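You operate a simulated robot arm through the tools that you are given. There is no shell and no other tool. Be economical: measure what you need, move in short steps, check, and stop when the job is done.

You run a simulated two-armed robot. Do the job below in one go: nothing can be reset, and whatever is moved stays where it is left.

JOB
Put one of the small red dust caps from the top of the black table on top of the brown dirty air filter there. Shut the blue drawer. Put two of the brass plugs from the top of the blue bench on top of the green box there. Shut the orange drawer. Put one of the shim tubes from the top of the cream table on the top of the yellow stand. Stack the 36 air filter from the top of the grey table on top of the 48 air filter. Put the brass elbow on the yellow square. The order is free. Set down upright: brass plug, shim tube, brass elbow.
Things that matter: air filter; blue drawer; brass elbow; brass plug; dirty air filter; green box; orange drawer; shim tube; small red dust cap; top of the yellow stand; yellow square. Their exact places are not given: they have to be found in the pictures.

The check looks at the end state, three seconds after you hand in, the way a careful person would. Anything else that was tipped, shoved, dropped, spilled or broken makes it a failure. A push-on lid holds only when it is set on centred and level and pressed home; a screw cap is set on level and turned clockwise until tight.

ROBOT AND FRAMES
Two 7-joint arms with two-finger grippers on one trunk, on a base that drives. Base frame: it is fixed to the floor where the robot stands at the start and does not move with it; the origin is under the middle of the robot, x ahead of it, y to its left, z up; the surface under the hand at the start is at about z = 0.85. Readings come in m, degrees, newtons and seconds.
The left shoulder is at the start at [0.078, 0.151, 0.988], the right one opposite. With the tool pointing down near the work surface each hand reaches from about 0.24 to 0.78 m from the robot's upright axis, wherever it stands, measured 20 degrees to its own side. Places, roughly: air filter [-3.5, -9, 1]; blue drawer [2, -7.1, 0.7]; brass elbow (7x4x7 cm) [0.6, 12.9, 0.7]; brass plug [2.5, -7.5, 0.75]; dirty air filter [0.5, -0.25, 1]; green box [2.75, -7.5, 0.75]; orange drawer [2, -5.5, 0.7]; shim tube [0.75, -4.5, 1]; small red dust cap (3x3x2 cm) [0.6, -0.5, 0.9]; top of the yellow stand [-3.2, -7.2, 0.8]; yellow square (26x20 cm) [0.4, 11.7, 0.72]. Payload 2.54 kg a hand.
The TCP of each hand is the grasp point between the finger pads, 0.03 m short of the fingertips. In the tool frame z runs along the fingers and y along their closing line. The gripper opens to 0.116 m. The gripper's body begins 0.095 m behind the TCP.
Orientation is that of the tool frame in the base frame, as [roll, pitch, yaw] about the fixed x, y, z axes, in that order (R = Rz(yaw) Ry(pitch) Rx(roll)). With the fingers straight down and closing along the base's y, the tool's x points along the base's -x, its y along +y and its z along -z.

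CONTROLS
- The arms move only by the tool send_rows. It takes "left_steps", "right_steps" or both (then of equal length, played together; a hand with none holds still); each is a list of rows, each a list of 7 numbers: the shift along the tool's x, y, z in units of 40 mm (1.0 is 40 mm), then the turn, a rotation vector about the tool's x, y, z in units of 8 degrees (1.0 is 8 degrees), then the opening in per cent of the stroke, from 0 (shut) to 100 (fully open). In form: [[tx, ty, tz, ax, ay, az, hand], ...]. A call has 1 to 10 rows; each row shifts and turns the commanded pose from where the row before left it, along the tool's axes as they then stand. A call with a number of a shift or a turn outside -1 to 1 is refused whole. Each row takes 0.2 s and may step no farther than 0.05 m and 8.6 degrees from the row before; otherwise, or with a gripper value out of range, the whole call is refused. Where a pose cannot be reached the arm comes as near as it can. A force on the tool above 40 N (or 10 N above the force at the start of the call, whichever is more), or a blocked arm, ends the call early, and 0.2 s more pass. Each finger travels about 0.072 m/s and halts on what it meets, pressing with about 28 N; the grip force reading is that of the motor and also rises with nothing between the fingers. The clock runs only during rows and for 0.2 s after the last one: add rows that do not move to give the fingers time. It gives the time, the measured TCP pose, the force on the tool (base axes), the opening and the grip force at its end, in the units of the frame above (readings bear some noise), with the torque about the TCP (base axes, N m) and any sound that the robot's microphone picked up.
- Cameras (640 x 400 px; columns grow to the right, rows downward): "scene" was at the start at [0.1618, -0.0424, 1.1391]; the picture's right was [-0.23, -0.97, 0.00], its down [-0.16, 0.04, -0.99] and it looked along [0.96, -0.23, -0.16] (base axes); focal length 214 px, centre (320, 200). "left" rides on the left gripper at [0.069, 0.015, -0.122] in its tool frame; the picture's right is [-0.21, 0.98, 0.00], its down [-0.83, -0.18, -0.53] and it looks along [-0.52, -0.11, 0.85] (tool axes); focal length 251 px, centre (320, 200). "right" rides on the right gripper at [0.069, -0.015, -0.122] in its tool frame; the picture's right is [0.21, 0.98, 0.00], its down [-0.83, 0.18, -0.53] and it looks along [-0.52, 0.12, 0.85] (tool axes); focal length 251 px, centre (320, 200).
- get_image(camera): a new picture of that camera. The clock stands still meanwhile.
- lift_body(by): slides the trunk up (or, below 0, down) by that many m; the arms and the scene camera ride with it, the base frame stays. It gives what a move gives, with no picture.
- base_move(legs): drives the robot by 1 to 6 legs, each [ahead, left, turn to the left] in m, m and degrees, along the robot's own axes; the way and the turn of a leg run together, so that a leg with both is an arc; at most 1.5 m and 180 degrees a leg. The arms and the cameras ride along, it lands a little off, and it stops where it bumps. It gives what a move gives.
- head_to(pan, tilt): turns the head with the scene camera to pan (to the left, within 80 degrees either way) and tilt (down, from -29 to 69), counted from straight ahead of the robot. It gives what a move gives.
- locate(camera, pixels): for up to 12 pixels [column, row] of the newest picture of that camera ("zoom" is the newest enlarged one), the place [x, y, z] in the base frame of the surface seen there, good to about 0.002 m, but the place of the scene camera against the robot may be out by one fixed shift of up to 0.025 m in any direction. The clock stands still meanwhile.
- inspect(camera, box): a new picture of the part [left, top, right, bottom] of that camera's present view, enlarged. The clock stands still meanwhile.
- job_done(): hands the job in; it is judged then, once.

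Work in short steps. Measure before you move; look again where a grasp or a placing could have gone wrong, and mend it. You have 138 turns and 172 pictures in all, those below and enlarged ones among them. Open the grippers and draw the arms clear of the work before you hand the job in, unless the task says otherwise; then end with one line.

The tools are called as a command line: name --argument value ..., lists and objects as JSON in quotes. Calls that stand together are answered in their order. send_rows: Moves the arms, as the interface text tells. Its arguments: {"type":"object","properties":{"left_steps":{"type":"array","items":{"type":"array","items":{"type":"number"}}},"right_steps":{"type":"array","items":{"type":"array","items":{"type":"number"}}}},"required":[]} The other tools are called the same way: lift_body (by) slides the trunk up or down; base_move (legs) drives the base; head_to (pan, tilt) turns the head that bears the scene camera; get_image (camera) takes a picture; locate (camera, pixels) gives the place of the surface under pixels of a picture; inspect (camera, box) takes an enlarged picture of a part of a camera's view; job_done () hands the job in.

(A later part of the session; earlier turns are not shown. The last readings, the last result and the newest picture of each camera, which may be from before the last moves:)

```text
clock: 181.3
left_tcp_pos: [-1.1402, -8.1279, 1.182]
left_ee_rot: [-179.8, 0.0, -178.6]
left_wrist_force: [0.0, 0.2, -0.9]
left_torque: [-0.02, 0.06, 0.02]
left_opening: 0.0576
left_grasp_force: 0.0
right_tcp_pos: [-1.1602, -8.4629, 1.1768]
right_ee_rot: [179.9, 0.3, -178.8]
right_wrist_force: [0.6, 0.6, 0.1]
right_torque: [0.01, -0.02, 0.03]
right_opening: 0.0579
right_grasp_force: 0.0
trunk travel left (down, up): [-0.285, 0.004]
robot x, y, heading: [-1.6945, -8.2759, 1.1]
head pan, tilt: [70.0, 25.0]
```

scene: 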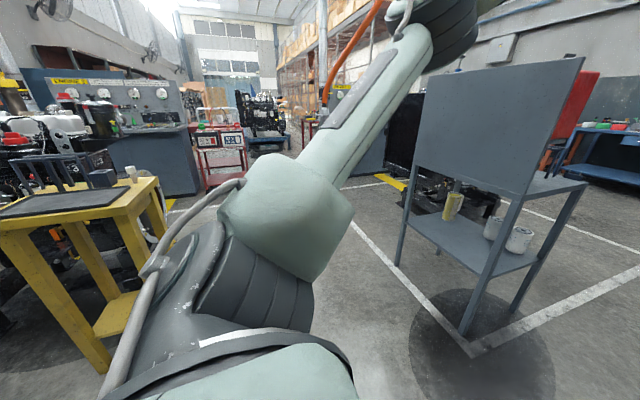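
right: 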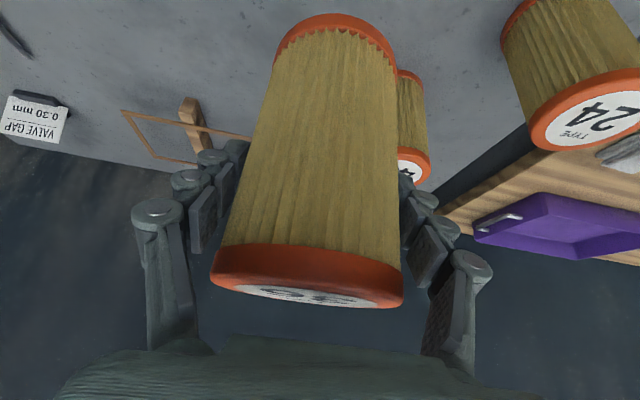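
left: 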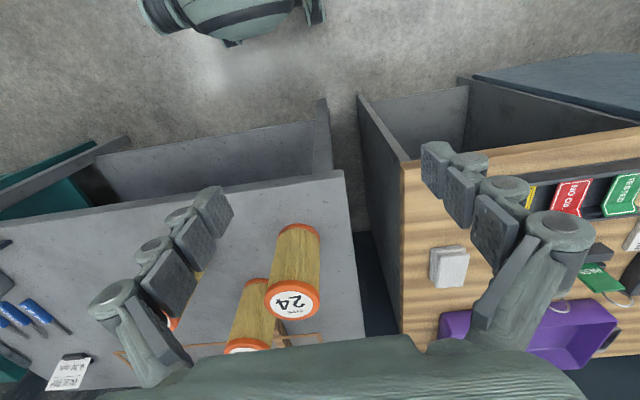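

Passing cleanly. I correct heading and continue past the rack, then look ahead.

base_move --legs '[[0, -0.02, -1.1], [1.4, 0, 0]]'

head_to --pan 12 --tilt 12

get_image --camera "scene"

```text
clock: 188.7
left_tcp_pos: [0.2348, -8.1425, 1.1826]
left_ee_rot: [-179.8, 0.0, -179.2]
left_wrist_force: [-0.2, -1.0, -0.2]
left_torque: [0.01, 0.01, -0.01]
left_opening: 0.058
left_grasp_force: 0.0
right_tcp_pos: [0.2124, -8.4786, 1.1782]
right_ee_rot: [179.9, 0.3, -179.3]
right_wrist_force: [0.2, 0.5, 0.6]
right_torque: [0.04, -0.03, -0.03]
right_opening: 0.058
right_grasp_force: 0.1
trunk travel left (down, up): [-0.285, 0.004]
robot x, y, heading: [-0.3183, -8.2877, 0.5]
head pan, tilt: [70.0, 25.0]
```

```text
clock: 189.9
left_tcp_pos: [0.2343, -8.1431, 1.1814]
left_ee_rot: [-179.9, 0.1, -179.4]
left_wrist_force: [0.9, 0.3, 0.1]
left_torque: [-0.06, -0.02, 0.0]
left_opening: 0.0581
left_grasp_force: 0.0
right_tcp_pos: [0.2121, -8.4786, 1.1764]
right_ee_rot: [179.9, 0.2, -179.3]
right_wrist_force: [0.1, 0.1, 0.0]
right_torque: [-0.01, -0.02, -0.03]
right_opening: 0.0581
right_grasp_force: 0.1
trunk travel left (down, up): [-0.285, 0.004]
robot x, y, heading: [-0.3188, -8.2883, 0.6]
head pan, tilt: [12.0, 12.0]
```

```text
112 pictures are left
```

scene: 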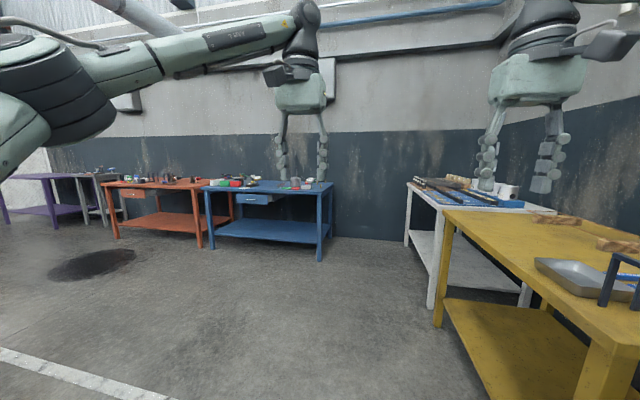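

Both benches with open drawers face me at (130,195) and (260,200). I drive to about (1.15,-7.35) facing the blue bench.

base_move --legs '[[1.3, 0.5, 0], [0.15, 0.45, -0.6]]'

head_to --pan 0 --tilt 25

get_image --camera "scene"

```text
clock: 201.4
left_tcp_pos: [1.6923, -7.1781, 1.1831]
left_ee_rot: [-179.7, 0.1, 179.8]
left_wrist_force: [0.6, 0.9, 0.1]
left_torque: [0.01, -0.03, -0.01]
left_opening: 0.058
left_grasp_force: 0.1
right_tcp_pos: [1.6635, -7.5123, 1.1775]
right_ee_rot: [179.9, 0.1, 179.9]
right_wrist_force: [-1.0, 0.4, -0.2]
right_torque: [-0.04, 0.01, 0.04]
right_opening: 0.0582
right_grasp_force: 0.1
trunk travel left (down, up): [-0.285, 0.004]
robot x, y, heading: [1.1337, -7.3152, -0.6]
head pan, tilt: [12.0, 12.0]
```

```text
clock: 202.1
left_tcp_pos: [1.6918, -7.1776, 1.1842]
left_ee_rot: [-179.8, 0.2, 179.7]
left_wrist_force: [-0.6, -0.2, -0.2]
left_torque: [-0.02, 0.03, -0.05]
left_opening: 0.058
left_grasp_force: 0.1
right_tcp_pos: [1.6635, -7.5134, 1.1768]
right_ee_rot: [179.9, 0.2, 179.7]
right_wrist_force: [-0.5, 0.4, 0.0]
right_torque: [0.03, 0.0, 0.01]
right_opening: 0.0577
right_grasp_force: 0.0
trunk travel left (down, up): [-0.285, 0.004]
robot x, y, heading: [1.1308, -7.3092, 0.1]
head pan, tilt: [0.0, 25.0]
```

```text
111 pictures are left
```

scene: 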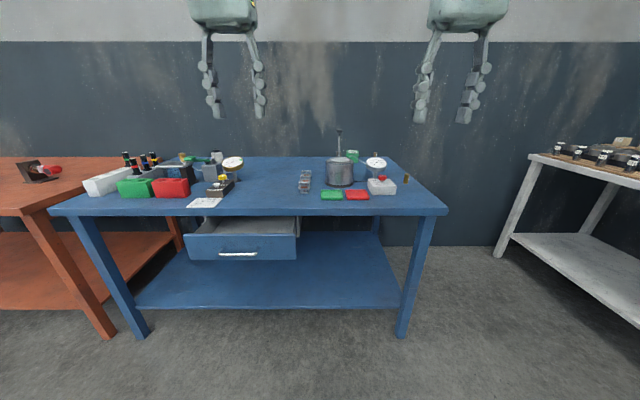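

The blue drawer is open at (240,245). I measure it and enlarge the bench top to find plugs and the green box.

inspect --camera "scene" --box '[80, 120, 260, 232]'

inspect --camera "scene" --box '[270, 120, 450, 232]'

locate --camera "scene" --pixels '[[190, 247], [296, 247], [238, 254], [240, 245], [60, 211], [445, 211], [240, 214], [303, 180], [345, 195], [136, 188], [353, 155], [245, 225]]'

```text
3.56 times, centred on (170, 176) of scene
```

zoom: 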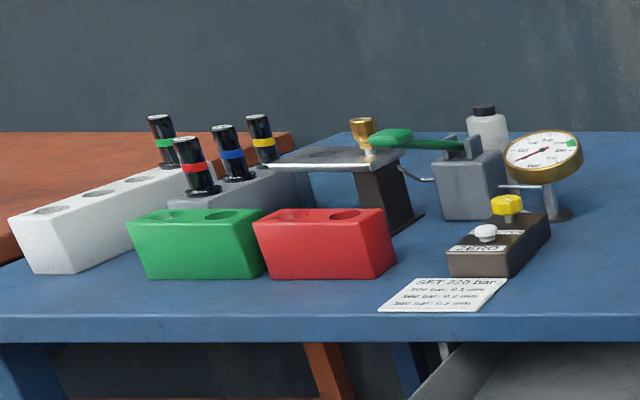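

```text
3.56 times, centred on (360, 176) of scene
```

zoom: 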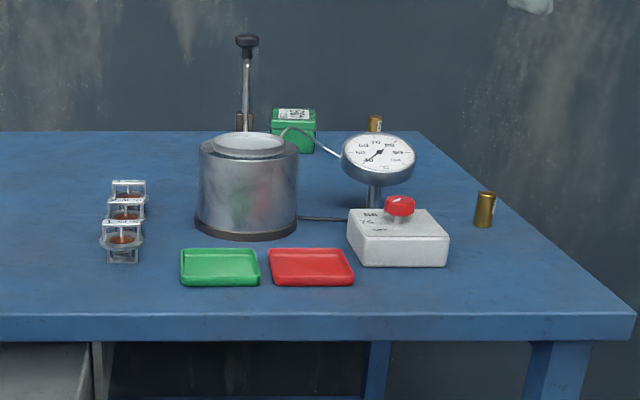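

```text
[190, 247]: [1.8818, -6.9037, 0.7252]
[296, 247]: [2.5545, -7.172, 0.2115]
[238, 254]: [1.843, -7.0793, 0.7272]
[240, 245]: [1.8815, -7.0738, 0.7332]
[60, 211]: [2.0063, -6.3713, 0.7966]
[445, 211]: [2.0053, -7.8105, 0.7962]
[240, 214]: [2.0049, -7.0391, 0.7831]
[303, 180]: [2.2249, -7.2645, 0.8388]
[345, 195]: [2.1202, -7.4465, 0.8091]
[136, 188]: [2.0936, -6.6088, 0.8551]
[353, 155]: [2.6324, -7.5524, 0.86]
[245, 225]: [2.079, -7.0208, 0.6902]
```

The brass plugs show at (406,179) and (375,155); the green box is at (353,155), far back. I measure these and the gap at the bench's right end.

locate --camera "scene" --pixels '[[406, 179], [375.5, 153], [352, 152], [406, 184], [500, 255], [530, 157], [520, 240], [390, 160], [395, 158], [182, 153], [460, 230], [385, 243]]'

inspect --camera "scene" --box '[330, 140, 426, 200]'

```text
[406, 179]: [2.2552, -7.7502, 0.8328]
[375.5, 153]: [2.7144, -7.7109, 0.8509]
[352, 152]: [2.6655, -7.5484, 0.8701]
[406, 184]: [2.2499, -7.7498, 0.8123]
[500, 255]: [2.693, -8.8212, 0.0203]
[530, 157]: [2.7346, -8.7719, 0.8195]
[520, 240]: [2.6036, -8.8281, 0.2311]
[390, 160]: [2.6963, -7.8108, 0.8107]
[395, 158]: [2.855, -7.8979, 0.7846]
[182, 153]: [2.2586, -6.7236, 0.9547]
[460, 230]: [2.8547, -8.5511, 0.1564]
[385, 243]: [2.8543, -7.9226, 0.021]
```

```text
6.67 times, centred on (378, 170) of scene
```

zoom: 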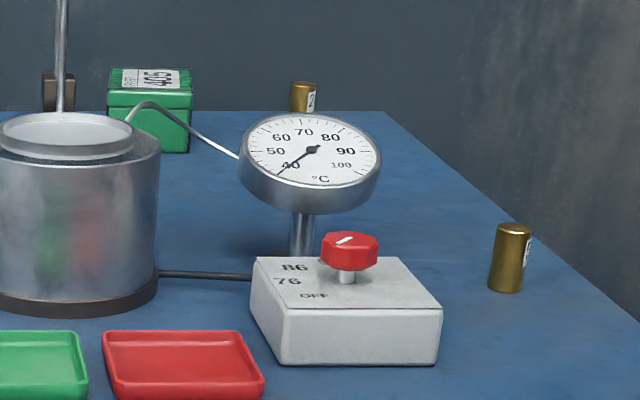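

Plugs at (2.255,-7.75) and (2.71,-7.71); box at (2.65,-7.55). First the drawer: I pull the hands in, lower the trunk and drive closer.

send_rows --left_steps '[[1, 0, 0, 0, 0, 0, 0], [1, 0, 0, 0, 0, 0, 0], [1, 0, 0, 0, 0, 0, 0], [1, 0, 0, 0, 0, 0, 0], [1, 0, 0, 0, 0, 0, 0]]' --right_steps '[[1, 0, 0, 0, 0, 0, 50], [1, 0, 0, 0, 0, 0, 50], [1, 0, 0, 0, 0, 0, 50], [1, 0, 0, 0, 0, 0, 50], [1, 0, 0, 0, 0, 0, 50]]'

lift_body --by -0.2

base_move --legs '[[0.22, 0.03, 0]]'

get_image --camera "left"

get_image --camera "scene"

```text
clock: 203.3
left_tcp_pos: [1.4885, -7.1786, 1.1838]
left_ee_rot: [-179.8, 0.2, 179.8]
left_wrist_force: [-1.0, 0.1, 1.1]
left_torque: [0.02, -0.07, -0.01]
left_opening: 0.0
left_grasp_force: 27.6
right_tcp_pos: [1.4614, -7.5126, 1.1762]
right_ee_rot: [179.9, 0.2, 179.7]
right_wrist_force: [0.6, 0.6, 0.1]
right_torque: [-0.01, -0.03, -0.04]
right_opening: 0.0581
right_grasp_force: 0.0
trunk travel left (down, up): [-0.285, 0.004]
robot x, y, heading: [1.1321, -7.3154, -0.3]
head pan, tilt: [0.0, 25.0]
```

```text
clock: 205.5
left_tcp_pos: [1.4912, -7.1786, 0.9848]
left_ee_rot: [-179.8, 0.1, 179.8]
left_wrist_force: [-0.1, -0.4, -0.3]
left_torque: [0.03, 0.04, -0.03]
left_opening: 0.0003
left_grasp_force: 28.1
right_tcp_pos: [1.464, -7.5122, 0.9755]
right_ee_rot: [179.8, 0.3, 179.8]
right_wrist_force: [0.0, 0.7, -0.6]
right_torque: [-0.02, -0.02, 0.02]
right_opening: 0.058
right_grasp_force: 0.1
trunk travel left (down, up): [-0.085, 0.204]
robot x, y, heading: [1.1328, -7.3132, -0.3]
head pan, tilt: [0.0, 25.0]
```

```text
clock: 207.2
left_tcp_pos: [1.7121, -7.1512, 0.9834]
left_ee_rot: [-179.9, 0.2, 179.5]
left_wrist_force: [0.0, 0.2, -0.1]
left_torque: [0.0, -0.01, 0.04]
left_opening: 0.0002
left_grasp_force: 28.1
right_tcp_pos: [1.683, -7.4856, 0.9748]
right_ee_rot: [179.9, 0.2, 179.4]
right_wrist_force: [0.2, -0.8, 0.0]
right_torque: [-0.03, -0.03, 0.01]
right_opening: 0.0584
right_grasp_force: 0.1
trunk travel left (down, up): [-0.085, 0.204]
robot x, y, heading: [1.3511, -7.2878, -0.5]
head pan, tilt: [0.0, 25.0]
```

```text
107 pictures are left
```

left: 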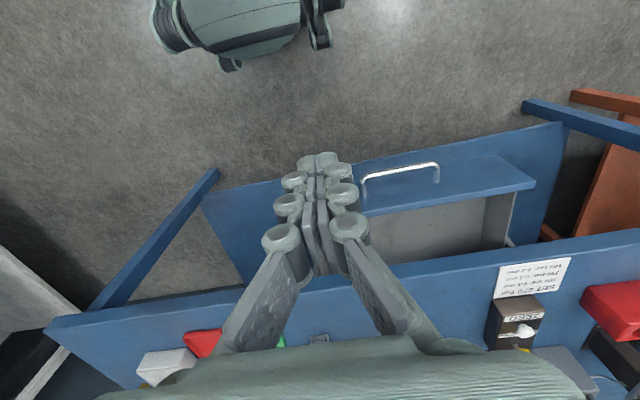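

```text
106 pictures are left
```

scene: 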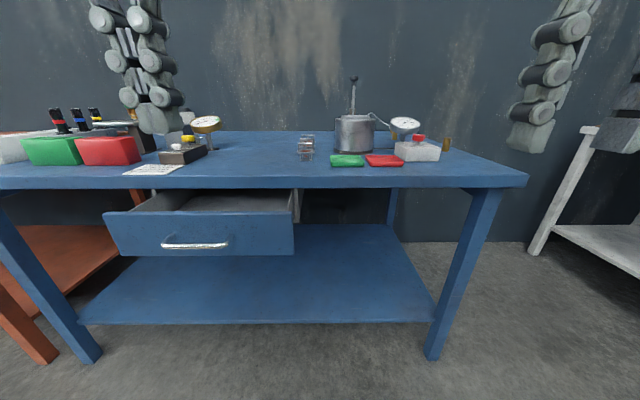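

Handle shows at left (400,175). I measure handle, drawer front top edge and the bench edge.

locate --camera "left" --pixels '[[400, 171], [365, 180], [437, 166], [400, 190], [450, 193], [370, 210], [530, 186], [480, 255], [400, 268], [520, 165]]'

locate --camera "scene" --pixels '[[195, 246], [140, 225], [250, 225], [250, 250], [200, 184]]'

```text
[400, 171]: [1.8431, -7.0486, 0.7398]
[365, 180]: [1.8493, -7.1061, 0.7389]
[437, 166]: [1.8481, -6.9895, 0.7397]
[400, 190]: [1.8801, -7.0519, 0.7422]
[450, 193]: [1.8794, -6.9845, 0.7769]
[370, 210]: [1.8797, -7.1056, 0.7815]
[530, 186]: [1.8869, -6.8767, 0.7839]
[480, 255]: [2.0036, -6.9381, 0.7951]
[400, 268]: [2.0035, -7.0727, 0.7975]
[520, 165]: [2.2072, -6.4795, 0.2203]
```

```text
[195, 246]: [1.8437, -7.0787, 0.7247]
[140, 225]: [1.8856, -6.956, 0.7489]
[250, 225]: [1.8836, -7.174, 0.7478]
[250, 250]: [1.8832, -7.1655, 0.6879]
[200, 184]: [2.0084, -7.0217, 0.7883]
```

Handle outer face x=1.843, y≈-7.05, z≈0.737; bench edge 2.003. I lower the closed left fingers in front of the handle.

send_rows --left_steps '[[-0.3, 0.42, 0.99, 0, 0, 0, 0], [-0.3, 0.42, 0.99, 0, 0, 0, 0], [-0.3, 0.42, 0.99, 0, 0, 0, 0], [-0.3, 0.42, 0.99, 0, 0, 0, 0], [-0.3, 0.42, 0.99, 0, 0, 0, 0], [-0.3, 0.42, 0.99, 0, 0, 0, 0], [0, 0, 0, 0, 0, 0, 0]]'

get_image --camera "scene"

```text
clock: 208.8
left_tcp_pos: [1.7827, -7.0494, 0.747]
left_ee_rot: [-179.8, 0.1, 179.5]
left_wrist_force: [-0.6, 0.7, 0.2]
left_torque: [-0.03, 0.02, 0.0]
left_opening: 0.0003
left_grasp_force: 28.4
right_tcp_pos: [1.6839, -7.4854, 0.9741]
right_ee_rot: [179.9, 0.2, 179.5]
right_wrist_force: [0.0, -0.7, -0.3]
right_torque: [0.02, -0.01, 0.0]
right_opening: 0.0582
right_grasp_force: 0.1
trunk travel left (down, up): [-0.085, 0.204]
robot x, y, heading: [1.3551, -7.2857, -0.5]
head pan, tilt: [0.0, 25.0]
```

```text
105 pictures are left
```

scene: 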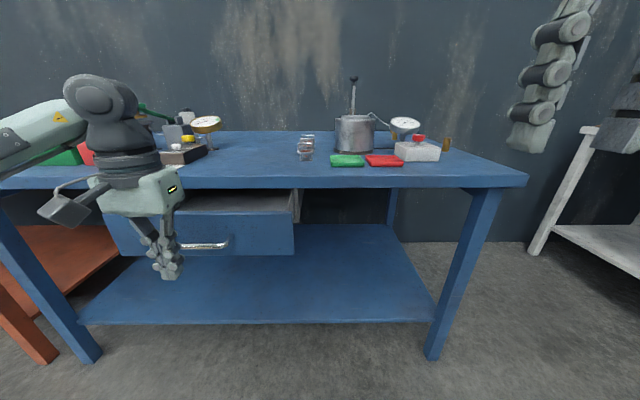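

Fingers are in front of the handle. I push forward in 2 cm rows.

send_rows --left_steps '[[-0.5, 0, 0, 0, 0, 0, 0], [-0.5, 0, 0, 0, 0, 0, 0], [-0.4, 0, 0, 0, 0, 0, 0], [-0.4, 0, 0, 0, 0, 0, 0], [-0.4, 0, 0, 0, 0, 0, 0], [-0.4, 0, 0, 0, 0, 0, 0], [-0.4, 0, 0, 0, 0, 0, 0], [-0.4, 0, 0, 0, 0, 0, 0]]'

get_image --camera "scene"

```text
clock: 210.6
left_tcp_pos: [1.9194, -7.0493, 0.7467]
left_ee_rot: [-179.8, 0.1, 179.6]
left_wrist_force: [-0.3, 0.3, -0.2]
left_torque: [0.0, -0.01, -0.01]
left_opening: 0.0001
left_grasp_force: 28.6
right_tcp_pos: [1.6833, -7.4861, 0.9748]
right_ee_rot: [179.9, 0.2, 179.5]
right_wrist_force: [0.7, 0.3, -0.5]
right_torque: [0.0, 0.01, 0.0]
right_opening: 0.0582
right_grasp_force: 0.2
trunk travel left (down, up): [-0.085, 0.204]
robot x, y, heading: [1.353, -7.2865, -0.7]
head pan, tilt: [0.0, 25.0]
```

```text
104 pictures are left
```

scene: 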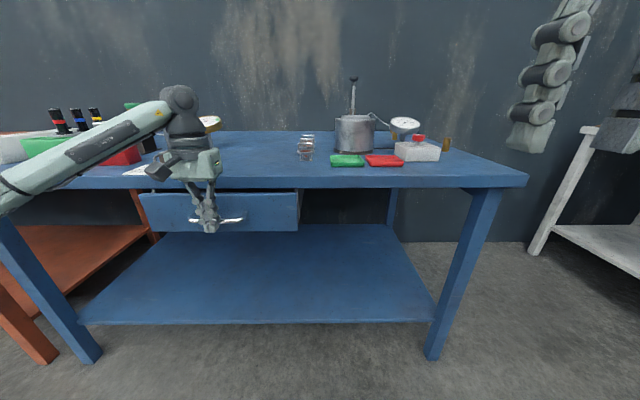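

It slides. I continue in small steps until resistance shows.

send_rows --left_steps '[[-0.25, 0, 0, 0, 0, 0, 0], [-0.25, 0, 0, 0, 0, 0, 0], [-0.25, 0, 0, 0, 0, 0, 0], [-0.25, 0, 0, 0, 0, 0, 0], [-0.25, 0, 0, 0, 0, 0, 0], [-0.25, 0, 0, 0, 0, 0, 0]]'

get_image --camera "scene"

```text
clock: 211.6
left_tcp_pos: [1.9515, -7.0531, 0.7461]
left_ee_rot: [-180.0, -1.2, 179.1]
left_wrist_force: [-11.1, 0.3, 3.9]
left_torque: [0.06, 0.13, 0.05]
left_opening: 0.006
left_grasp_force: 28.8
right_tcp_pos: [1.6827, -7.4854, 0.9748]
right_ee_rot: [180.0, 0.2, 179.5]
right_wrist_force: [0.2, 0.0, 0.5]
right_torque: [0.02, 0.02, 0.02]
right_opening: 0.0578
right_grasp_force: 0.0
trunk travel left (down, up): [-0.085, 0.204]
robot x, y, heading: [1.3565, -7.2889, -0.3]
head pan, tilt: [0.0, 25.0]
stopped in row 4 (left hand): the force on the tool passed its limit at 52 N (the readings are from after the stop); the commanded pose is now the measured one
```

```text
103 pictures are left
```

scene: 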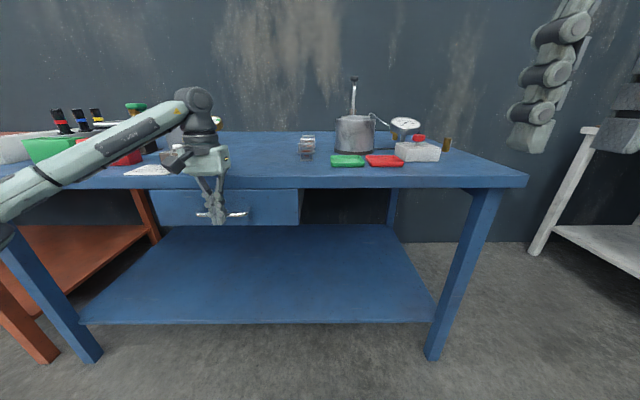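

A 52 N stop at TCP x=1.95; I check where the drawer face now is.

locate --camera "scene" --pixels '[[180, 205], [270, 205], [270, 220], [240, 213], [250, 183], [285, 195], [270, 189]]'

inspect --camera "scene" --box '[130, 150, 330, 275]'

```text
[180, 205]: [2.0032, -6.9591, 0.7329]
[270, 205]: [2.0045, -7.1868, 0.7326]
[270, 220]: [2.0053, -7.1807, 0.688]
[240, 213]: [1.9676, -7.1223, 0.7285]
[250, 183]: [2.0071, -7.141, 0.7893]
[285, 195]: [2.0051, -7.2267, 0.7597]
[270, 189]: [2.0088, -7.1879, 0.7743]
```

```text
3.20 times, centred on (230, 212) of scene
```

zoom: 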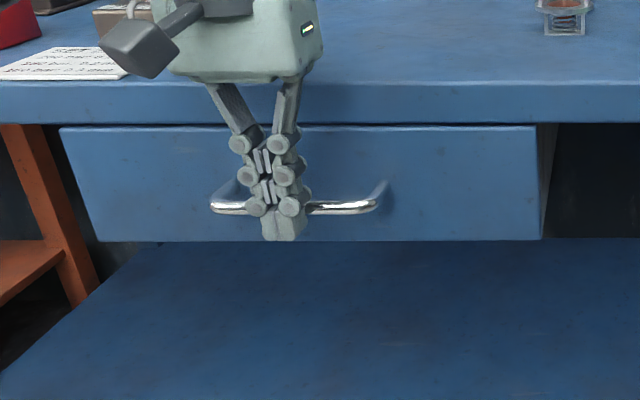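

The face is flush with the bench edge (x≈2.004) at a hard stop: shut. I retract the hand, raise the trunk and go round to the bench's right end.

send_rows --left_steps '[[0.8, 0, 0, 0, 0, 0, 0], [1, 0, 0, 0, 0, 0, 20], [1, 0, -0.5, 0, 0, 0, 50], [1, 0, -1, 0, 0, 0, 50], [1, 0, -1, 0, 0, 0, 50], [0, 0, -1, 0, 0, 0, 50], [0, 0, -1, 0, 0, 0, 50], [0, 0, -1, 0, 0, 0, 50]]'

lift_body --by 0.15

base_move --legs '[[-0.25, -0.9, 0], [0, 0, 90]]'

head_to --pan -60 --tilt 30

get_image --camera "scene"

```text
refused: row 4 steps farther than a row can; nothing moved
```

```text
clock: 213.4
left_tcp_pos: [1.9543, -7.0521, 0.8939]
left_ee_rot: [180.0, -1.2, 179.0]
left_wrist_force: [-0.2, -1.1, -0.7]
left_torque: [0.0, 0.02, 0.03]
left_opening: 0.0001
left_grasp_force: 29.0
right_tcp_pos: [1.6838, -7.4851, 1.1241]
right_ee_rot: [180.0, 0.2, 179.6]
right_wrist_force: [0.1, 1.0, 0.3]
right_torque: [-0.02, 0.05, 0.01]
right_opening: 0.0579
right_grasp_force: 0.1
trunk travel left (down, up): [-0.235, 0.054]
robot x, y, heading: [1.3539, -7.2857, -0.5]
head pan, tilt: [0.0, 25.0]
```

```text
clock: 226.3
left_tcp_pos: [0.8579, -7.594, 0.896]
left_ee_rot: [-180.0, -1.1, -90.1]
left_wrist_force: [-0.7, 0.2, -0.2]
left_torque: [0.01, -0.01, 0.0]
left_opening: 0.0
left_grasp_force: 28.7
right_tcp_pos: [1.2945, -7.8587, 1.1241]
right_ee_rot: [179.9, 0.3, -89.7]
right_wrist_force: [0.6, -0.3, -0.3]
right_torque: [0.0, -0.02, -0.01]
right_opening: 0.058
right_grasp_force: 0.0
trunk travel left (down, up): [-0.235, 0.054]
robot x, y, heading: [1.1022, -8.1921, 90.3]
head pan, tilt: [0.0, 25.0]
```

```text
clock: 227.6
left_tcp_pos: [0.8569, -7.5944, 0.8958]
left_ee_rot: [-179.9, -1.1, -90.0]
left_wrist_force: [-0.8, -0.2, -0.2]
left_torque: [0.03, 0.0, -0.04]
left_opening: 0.0
left_grasp_force: 28.2
right_tcp_pos: [1.2941, -7.8601, 1.1246]
right_ee_rot: [180.0, 0.2, -89.6]
right_wrist_force: [-0.1, 0.2, 0.8]
right_torque: [-0.03, -0.03, 0.0]
right_opening: 0.0578
right_grasp_force: 0.0
trunk travel left (down, up): [-0.235, 0.054]
robot x, y, heading: [1.101, -8.1904, 90.4]
head pan, tilt: [-60.0, 30.0]
```

```text
101 pictures are left
```

scene: 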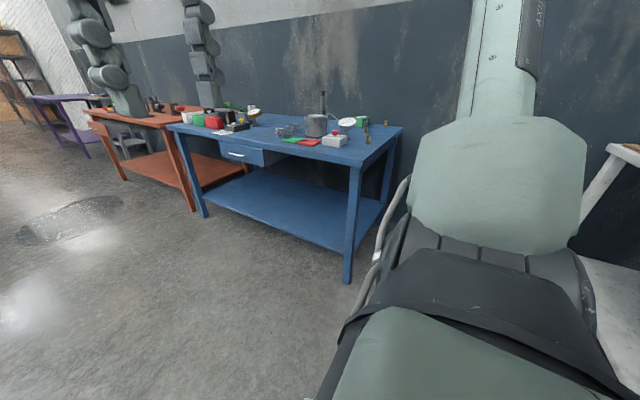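

The arm call was refused but the lift and drive went clear of the bench; I check the drawer is still flush.

inspect --camera "scene" --box '[160, 90, 420, 252]'

send_rows --left_steps '[[0.8, -0.5, -0.5, 0, 0, 0, 0], [0.8, -0.5, -0.5, 0, 0, 0, 50], [0.8, -0.5, -0.7, 0, 0, 0, 50], [0.8, -0.5, -0.7, 0, 0, 0, 50], [0.8, 0, -0.7, 0, 0, 0, 50], [0, 0, -1, 0, 0, 0, 50], [0, 0, -1, 0, 0, 0, 50]]'

```text
2.46 times, centred on (290, 171) of scene
```

zoom: 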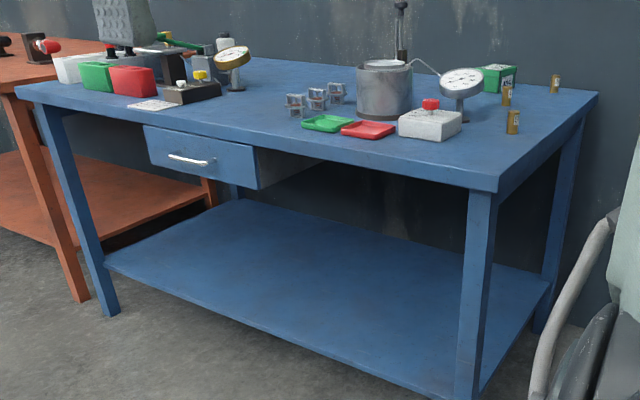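

```text
clock: 229.2
left_tcp_pos: [0.9405, -7.7503, 1.1017]
left_ee_rot: [179.8, -1.1, -90.2]
left_wrist_force: [0.1, 0.3, 0.1]
left_torque: [0.0, 0.02, -0.02]
left_opening: 0.058
left_grasp_force: 0.1
right_tcp_pos: [1.2949, -7.8595, 1.1246]
right_ee_rot: [180.0, 0.2, -89.6]
right_wrist_force: [0.0, 0.0, -0.3]
right_torque: [0.01, 0.06, 0.01]
right_opening: 0.058
right_grasp_force: 0.0
trunk travel left (down, up): [-0.235, 0.054]
robot x, y, heading: [1.1013, -8.1931, 90.3]
head pan, tilt: [-60.0, 30.0]
```

Three plugs are visible; the drawer is flush. I slide right along the bench's end to x≈2.3.

base_move --legs '[[-0.03, -0.6, -0.3], [0, -0.6, 0]]'

head_to --pan 0 --tilt 30

get_image --camera "scene"

get_image --camera "right"

```text
clock: 241.2
left_tcp_pos: [2.1268, -7.7716, 1.1009]
left_ee_rot: [-180.0, -1.1, -90.2]
left_wrist_force: [0.3, 0.0, 0.0]
left_torque: [0.02, 0.01, 0.01]
left_opening: 0.0581
left_grasp_force: 0.0
right_tcp_pos: [2.4819, -7.8804, 1.1248]
right_ee_rot: [179.9, 0.1, -89.6]
right_wrist_force: [-0.3, -0.5, -0.2]
right_torque: [0.0, -0.03, 0.01]
right_opening: 0.0578
right_grasp_force: 0.0
trunk travel left (down, up): [-0.235, 0.054]
robot x, y, heading: [2.2882, -8.2101, 90.2]
head pan, tilt: [-60.0, 30.0]
```

```text
clock: 242.5
left_tcp_pos: [2.1272, -7.7709, 1.1003]
left_ee_rot: [-180.0, -1.1, -90.2]
left_wrist_force: [0.2, 0.9, 0.0]
left_torque: [0.01, 0.04, 0.0]
left_opening: 0.0582
left_grasp_force: 0.0
right_tcp_pos: [2.4814, -7.8799, 1.1241]
right_ee_rot: [179.9, 0.1, -89.7]
right_wrist_force: [-0.4, 0.6, 0.6]
right_torque: [-0.06, 0.01, 0.01]
right_opening: 0.058
right_grasp_force: 0.0
trunk travel left (down, up): [-0.235, 0.054]
robot x, y, heading: [2.2871, -8.214, 90.6]
head pan, tilt: [0.0, 30.0]
```

```text
99 pictures are left
```

scene: 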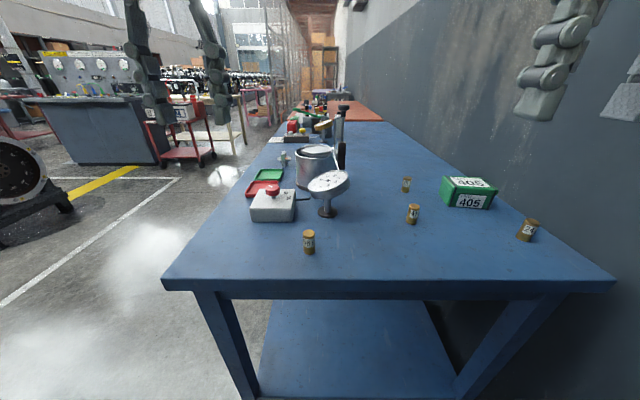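

```text
98 pictures are left
```

right: 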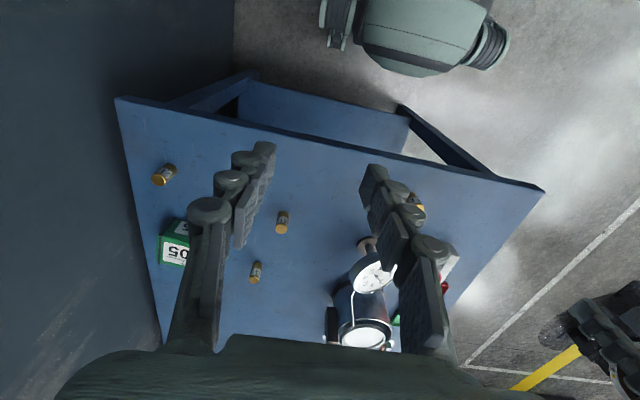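

Four plugs are visible. I locate three plugs and the box from the right camera.

locate --camera "right" --pixels '[[158, 180], [281, 229], [255, 279], [174, 255], [190, 250], [160, 255], [184, 228], [172, 264], [300, 200]]'

inspect --camera "right" --box '[140, 150, 300, 300]'

inspect --camera "scene" --box '[380, 160, 560, 272]'

```text
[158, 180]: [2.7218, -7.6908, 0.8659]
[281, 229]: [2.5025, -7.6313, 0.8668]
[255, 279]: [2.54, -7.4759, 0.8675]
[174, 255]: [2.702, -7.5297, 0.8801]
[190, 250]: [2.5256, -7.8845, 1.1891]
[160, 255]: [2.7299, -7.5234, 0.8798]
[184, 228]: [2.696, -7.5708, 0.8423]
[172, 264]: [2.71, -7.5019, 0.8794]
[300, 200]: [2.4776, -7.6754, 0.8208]
```

```text
2.67 times, centred on (220, 225) of right
```

zoom: 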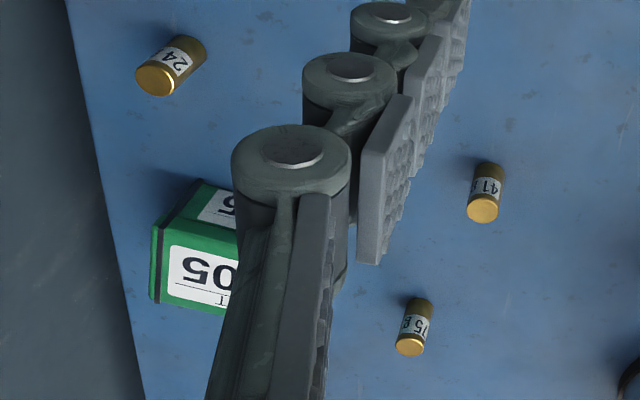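

```text
3.56 times, centred on (470, 216) of scene
```

zoom: 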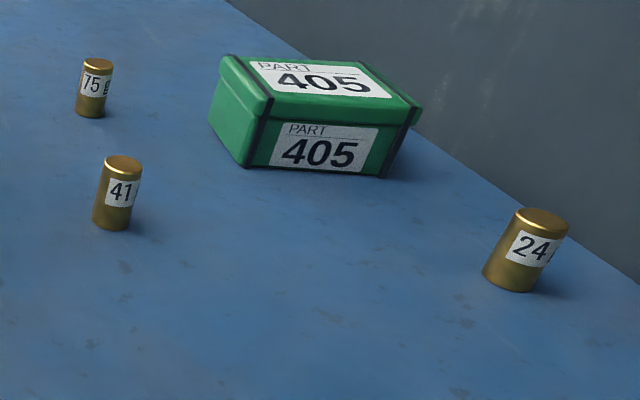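

Plug 41 at (2.50,-7.63), 75 at (2.54,-7.476), tops z≈0.866, bench z≈0.82; box top z≈0.88. I extend the right hand over plug 41.

send_rows --right_steps '[[-0.88, -0.07, 0.5, 0, 0, 0, 45], [-0.88, -0.07, 0.5, 0, 0, 0, 45], [-0.88, -0.07, 0.5, 0, 0, 0, 45], [-0.88, -0.07, 0.5, 0, 0, 0, 45], [-0.88, -0.07, 0.5, 0, 0, 0, 45], [-0.88, -0.07, 0.5, 0, 0, 0, 45], [-0.88, -0.07, 0.5, 0, 0, 0, 45], [0, 0, 0, 0, 0, 0, 45]]'

get_image --camera "right"

```text
clock: 244.3
left_tcp_pos: [2.1275, -7.7707, 1.1006]
left_ee_rot: [-180.0, -1.0, -90.2]
left_wrist_force: [0.6, 0.1, 0.0]
left_torque: [-0.01, -0.01, -0.03]
left_opening: 0.0578
left_grasp_force: 0.0
right_tcp_pos: [2.4984, -7.6332, 0.9824]
right_ee_rot: [179.8, 0.2, -89.8]
right_wrist_force: [-0.1, 0.2, -0.2]
right_torque: [0.01, 0.0, 0.0]
right_opening: 0.0523
right_grasp_force: 0.2
trunk travel left (down, up): [-0.235, 0.054]
robot x, y, heading: [2.2843, -8.212, 90.2]
head pan, tilt: [0.0, 30.0]
```

```text
95 pictures are left
```

right: 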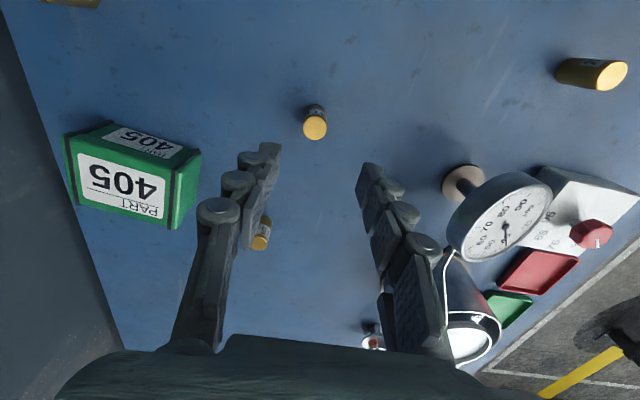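

Plug 41 top is at (315,127); box top face spans about (72,150)–(180,225). I locate these.

locate --camera "right" --pixels '[[315, 127], [305, 127], [325, 127], [315, 119], [315, 136], [71, 146], [78, 200], [168, 226], [178, 178], [125, 185], [262, 238], [150, 150]]'

inspect --camera "right" --box '[50, 100, 210, 240]'

```text
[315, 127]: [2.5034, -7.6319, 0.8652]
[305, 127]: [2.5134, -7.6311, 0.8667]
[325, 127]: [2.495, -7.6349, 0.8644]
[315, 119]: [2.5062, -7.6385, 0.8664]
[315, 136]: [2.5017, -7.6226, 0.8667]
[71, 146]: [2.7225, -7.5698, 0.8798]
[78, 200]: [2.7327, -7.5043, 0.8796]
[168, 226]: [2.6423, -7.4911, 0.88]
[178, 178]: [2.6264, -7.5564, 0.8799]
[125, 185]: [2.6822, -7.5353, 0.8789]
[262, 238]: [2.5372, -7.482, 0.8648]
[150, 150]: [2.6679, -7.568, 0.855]
```

```text
2.86 times, centred on (130, 170) of right
```

zoom: 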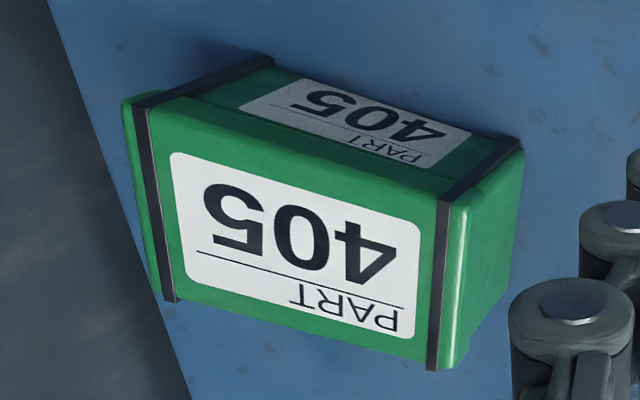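

Box top centre ≈(2.681,-7.530,0.880), long axis nearly along x. I descend on plug 41 and grip it.

send_rows --right_steps '[[-0.05, -0.13, 0.78, 0, 0, 0, 45], [0, 0, 0.78, 0, 0, 0, 45], [0, 0, 0.78, 0, 0, 0, 45], [0, 0, 0.78, 0, 0, 0, 45], [0, 0, 0, 0, 0, 0, 45], [0, 0, 0, 0, 0, 0, 10], [0, 0, 0, 0, 0, 0, 0], [0, 0, 0, 0, 0, 0, 0]]'

get_image --camera "right"

```text
clock: 246.1
left_tcp_pos: [2.128, -7.7719, 1.1]
left_ee_rot: [179.9, -1.1, -90.1]
left_wrist_force: [0.5, -0.1, -0.5]
left_torque: [-0.02, -0.02, -0.01]
left_opening: 0.0581
left_grasp_force: 0.0
right_tcp_pos: [2.5032, -7.6312, 0.8596]
right_ee_rot: [179.9, 0.2, -89.7]
right_wrist_force: [-0.3, -0.1, -0.3]
right_torque: [-0.01, -0.01, 0.0]
right_opening: 0.0224
right_grasp_force: 28.1
trunk travel left (down, up): [-0.235, 0.054]
robot x, y, heading: [2.2842, -8.2158, 90.3]
head pan, tilt: [0.0, 30.0]
```

```text
93 pictures are left
```

right: 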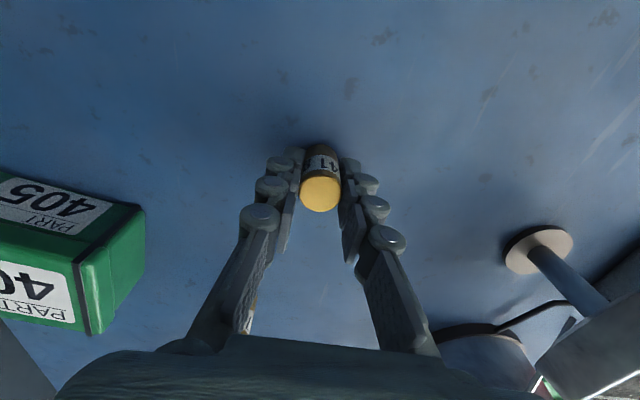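

Gripped (22 mm). I lift it 10 cm, then shift the base right 10 cm for reach to the box.

send_rows --right_steps '[[0, 0, -0.8, 0, 0, 0, 0], [0, 0, -0.9, 0, 0, 0, 0], [0, 0, -0.9, 0, 0, 0, 0], [0, 0, 0, 0, 0, 0, 0]]'

base_move --legs '[[0.03, -0.1, -0.2]]'

get_image --camera "right"

```text
clock: 247.1
left_tcp_pos: [2.1276, -7.7705, 1.1]
left_ee_rot: [-180.0, -1.1, -90.2]
left_wrist_force: [0.2, 0.1, 0.6]
left_torque: [0.0, 0.01, 0.01]
left_opening: 0.0578
left_grasp_force: 0.0
right_tcp_pos: [2.5065, -7.6353, 0.9624]
right_ee_rot: [179.8, 0.1, -89.6]
right_wrist_force: [-1.1, 0.4, 0.2]
right_torque: [-0.03, 0.01, 0.01]
right_opening: 0.0224
right_grasp_force: 28.4
trunk travel left (down, up): [-0.235, 0.054]
robot x, y, heading: [2.2846, -8.2139, 90.4]
head pan, tilt: [0.0, 30.0]
```

```text
clock: 248.7
left_tcp_pos: [2.2241, -7.7418, 1.1012]
left_ee_rot: [180.0, -1.1, -90.1]
left_wrist_force: [0.4, 0.5, 0.0]
left_torque: [-0.01, 0.02, -0.01]
left_opening: 0.0582
left_grasp_force: 0.1
right_tcp_pos: [2.6033, -7.6071, 0.963]
right_ee_rot: [179.9, 0.2, -89.7]
right_wrist_force: [0.5, 0.6, -0.9]
right_torque: [0.04, 0.05, -0.03]
right_opening: 0.0223
right_grasp_force: 27.6
trunk travel left (down, up): [-0.235, 0.054]
robot x, y, heading: [2.3902, -8.1833, 90.6]
head pan, tilt: [0.0, 30.0]
```

```text
92 pictures are left
```

right: 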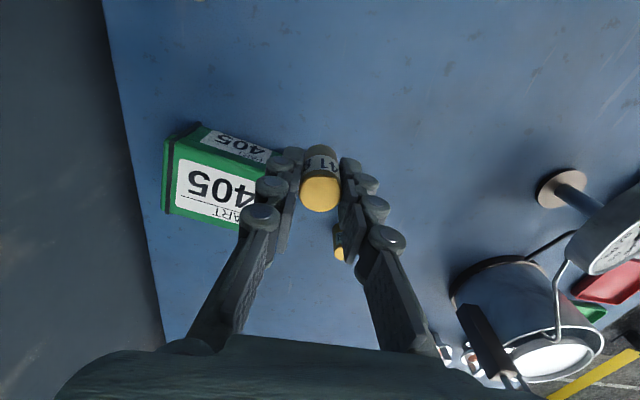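

Plug base is 4 cm over the box top. I move to the far half of the box (2.707,-7.533).

send_rows --right_steps '[[-0.617, -0.867, 0, 0, 0, 0, 0], [-0.617, -0.867, 0, 0, 0, 0, 0], [-0.617, -0.867, 0, 0, 0, 0, 0], [0, 0, 0, 0, 0, 0, 0], [0, 0, 0, 0, 0, 0, 0]]'

get_image --camera "right"

```text
clock: 249.9
left_tcp_pos: [2.2227, -7.742, 1.1007]
left_ee_rot: [-180.0, -1.1, -90.2]
left_wrist_force: [0.0, 0.1, 0.3]
left_torque: [-0.01, -0.01, 0.02]
left_opening: 0.0581
left_grasp_force: 0.1
right_tcp_pos: [2.7054, -7.5322, 0.9646]
right_ee_rot: [180.0, 0.1, -89.6]
right_wrist_force: [0.1, 0.1, -0.8]
right_torque: [0.01, -0.04, -0.03]
right_opening: 0.0224
right_grasp_force: 28.5
trunk travel left (down, up): [-0.235, 0.054]
robot x, y, heading: [2.3817, -8.184, 90.2]
head pan, tilt: [0.0, 30.0]
```

```text
91 pictures are left
```

right: 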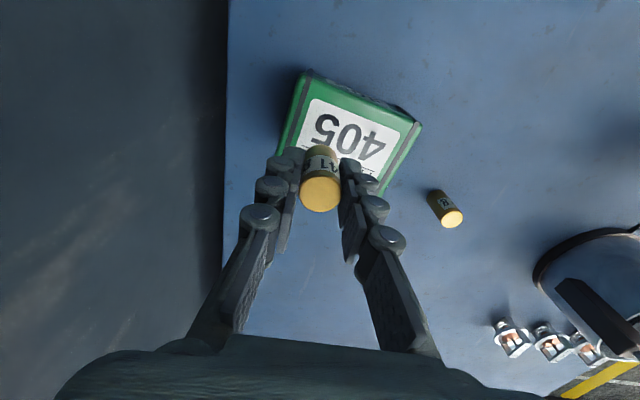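

Position is right. I lower until the base is about at the box top.

send_rows --right_steps '[[0, 0, 0.6, 0, 0, 0, 0], [0, 0, 0.38, 0, 0, 0, 0], [0, 0, 0.06, 0, 0, 0, 0], [0, 0, 0, 0, 0, 0, 0]]'

inspect --camera "scene" --box '[380, 130, 540, 230]'

```text
clock: 250.9
left_tcp_pos: [2.2243, -7.742, 1.1001]
left_ee_rot: [179.9, -1.1, -90.1]
left_wrist_force: [0.4, -0.3, 0.4]
left_torque: [-0.05, -0.02, 0.0]
left_opening: 0.0581
left_grasp_force: 0.0
right_tcp_pos: [2.7067, -7.5321, 0.9212]
right_ee_rot: [179.9, 0.2, -89.7]
right_wrist_force: [-0.7, -0.5, -1.2]
right_torque: [0.01, -0.01, 0.0]
right_opening: 0.0223
right_grasp_force: 28.1
trunk travel left (down, up): [-0.235, 0.054]
robot x, y, heading: [2.3811, -8.1876, 90.4]
head pan, tilt: [0.0, 30.0]
```

```text
4.00 times, centred on (460, 180) of scene
```

zoom: 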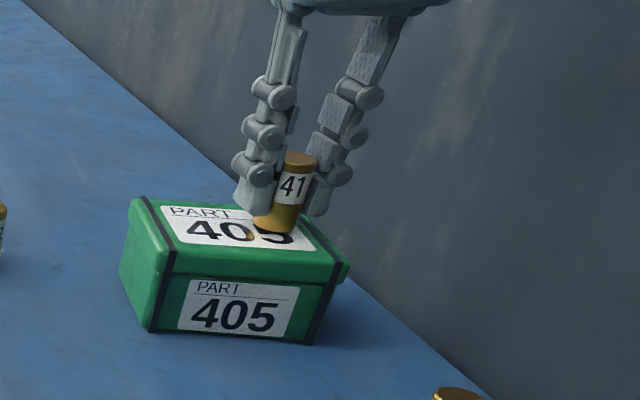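

It is nearly touching. I lower 1.5 mm, open slightly and rise.

send_rows --right_steps '[[0, 0, 0.04, 0, 0, 0, 0], [0, 0, 0, 0, 0, 0, 24], [0, 0, 0, 0, 0, 0, 33], [0, 0, 0, 0, 0, 0, 36], [0, 0, -0.6, 0, 0, 0, 36], [0, 0, -1, 0, 0, 0, 36], [0, 0, -0.6, 0, 0, 0, 45], [0, 0, 0, 0, 0, 0, 45]]'

get_image --camera "right"

```text
clock: 252.7
left_tcp_pos: [2.2249, -7.7411, 1.1002]
left_ee_rot: [179.9, -1.0, -90.1]
left_wrist_force: [1.1, 0.9, -0.3]
left_torque: [-0.04, -0.02, 0.01]
left_opening: 0.0583
left_grasp_force: 0.0
right_tcp_pos: [2.7059, -7.5311, 1.0092]
right_ee_rot: [180.0, 0.0, -89.7]
right_wrist_force: [-0.4, -0.4, -0.5]
right_torque: [0.01, 0.01, 0.01]
right_opening: 0.052
right_grasp_force: 0.0
trunk travel left (down, up): [-0.235, 0.054]
robot x, y, heading: [2.3801, -8.1838, 90.3]
head pan, tilt: [0.0, 30.0]
```

```text
89 pictures are left
```

right: 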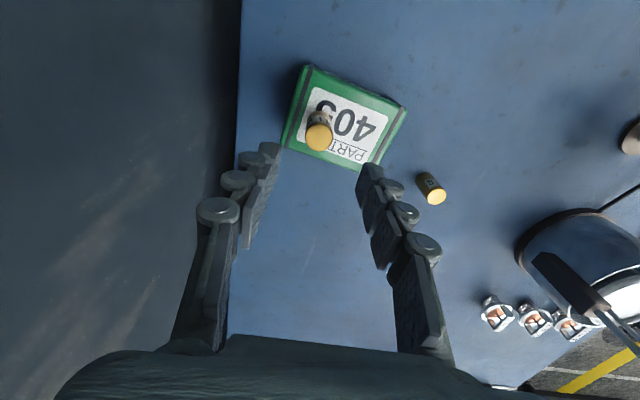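

Plug 41 stands on the box. Next plug 24 at about (2.722,-7.691): I move over it.

send_rows --right_steps '[[1, -0.1, 0, 0, 0, 0, 45], [1, -0.1, 0, 0, 0, 0, 45], [1, -0.1, 0, 0, 0, 0, 45], [1, -0.1, 0, 0, 0, 0, 45], [0, 0, 0.7, 0, 0, 0, 45], [0, 0, 0, 0, 0, 0, 45]]'

get_image --camera "right"

```text
clock: 254.3
left_tcp_pos: [2.1322, -7.7562, 1.094]
left_ee_rot: [-178.7, -1.7, -83.0]
left_wrist_force: [-1.1, 0.5, 0.7]
left_torque: [-0.01, -0.06, -0.01]
left_opening: 0.058
left_grasp_force: 0.0
right_tcp_pos: [2.6163, -7.6452, 0.9776]
right_ee_rot: [-177.5, -1.4, -81.6]
right_wrist_force: [0.7, 0.2, -0.5]
right_torque: [-0.03, -0.01, 0.05]
right_opening: 0.0522
right_grasp_force: 0.1
trunk travel left (down, up): [-0.235, 0.054]
robot x, y, heading: [2.3644, -8.1831, 97.4]
head pan, tilt: [0.0, 30.0]
stopped in row 6 (right hand): the arm was blocked; the commanded pose is now the measured one
```

```text
88 pictures are left
```

right: 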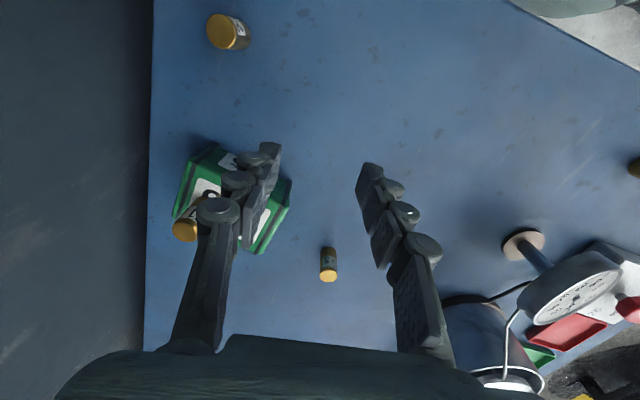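

The right elbow pushed against the wall and turned the base to 97°. Items on the bench look intact. I raise the hand and drive off the wall, straightening the heading.

send_rows --right_steps '[[-0.5, 0, -0.6, 0, 0, 0, 45], [-0.5, 0, -0.6, 0, 0, 0, 45]]'

base_move --legs '[[0, 0.1, 0], [0, 0, -7]]'

get_image --camera "scene"

get_image --camera "right"

```text
clock: 254.9
left_tcp_pos: [2.1624, -7.7611, 1.1014]
left_ee_rot: [-180.0, -1.1, -83.8]
left_wrist_force: [-0.3, 0.4, 0.0]
left_torque: [-0.05, -0.01, 0.02]
left_opening: 0.0582
left_grasp_force: 0.0
right_tcp_pos: [2.6407, -7.6167, 1.024]
right_ee_rot: [-179.4, -0.4, -83.0]
right_wrist_force: [0.5, -0.2, 0.3]
right_torque: [-0.04, -0.03, -0.02]
right_opening: 0.052
right_grasp_force: 0.0
trunk travel left (down, up): [-0.235, 0.054]
robot x, y, heading: [2.3671, -8.1845, 96.1]
head pan, tilt: [0.0, 30.0]
```

```text
clock: 257.1
left_tcp_pos: [2.1114, -7.7509, 1.1006]
left_ee_rot: [-179.9, -1.1, -90.7]
left_wrist_force: [0.2, 0.3, -0.1]
left_torque: [0.0, 0.04, -0.02]
left_opening: 0.0581
left_grasp_force: 0.1
right_tcp_pos: [2.6012, -7.6643, 1.023]
right_ee_rot: [-179.3, -0.4, -89.8]
right_wrist_force: [0.0, 0.0, -0.7]
right_torque: [0.03, 0.0, -0.01]
right_opening: 0.0523
right_grasp_force: 0.1
trunk travel left (down, up): [-0.235, 0.054]
robot x, y, heading: [2.2685, -8.1945, 89.6]
head pan, tilt: [0.0, 30.0]
```

```text
87 pictures are left
```

scene: 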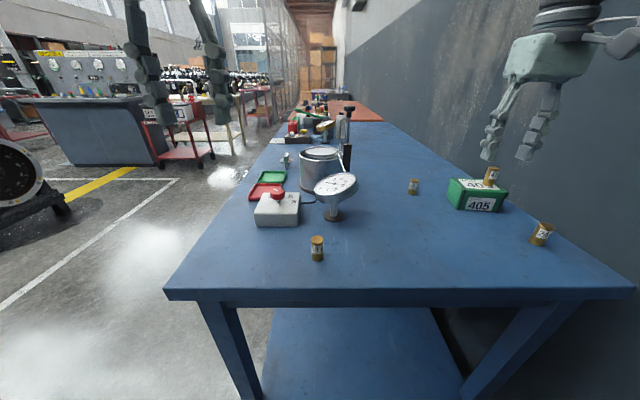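

```text
86 pictures are left
```

right: 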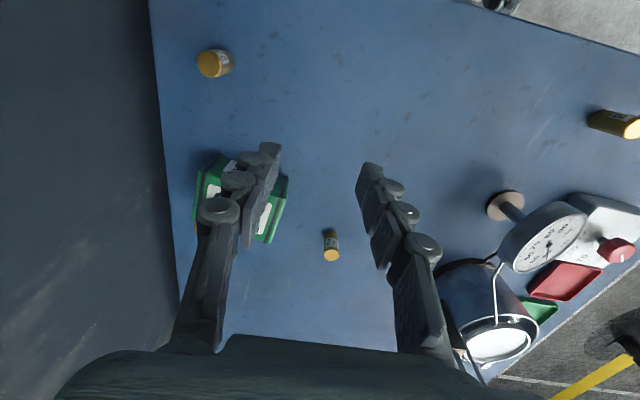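

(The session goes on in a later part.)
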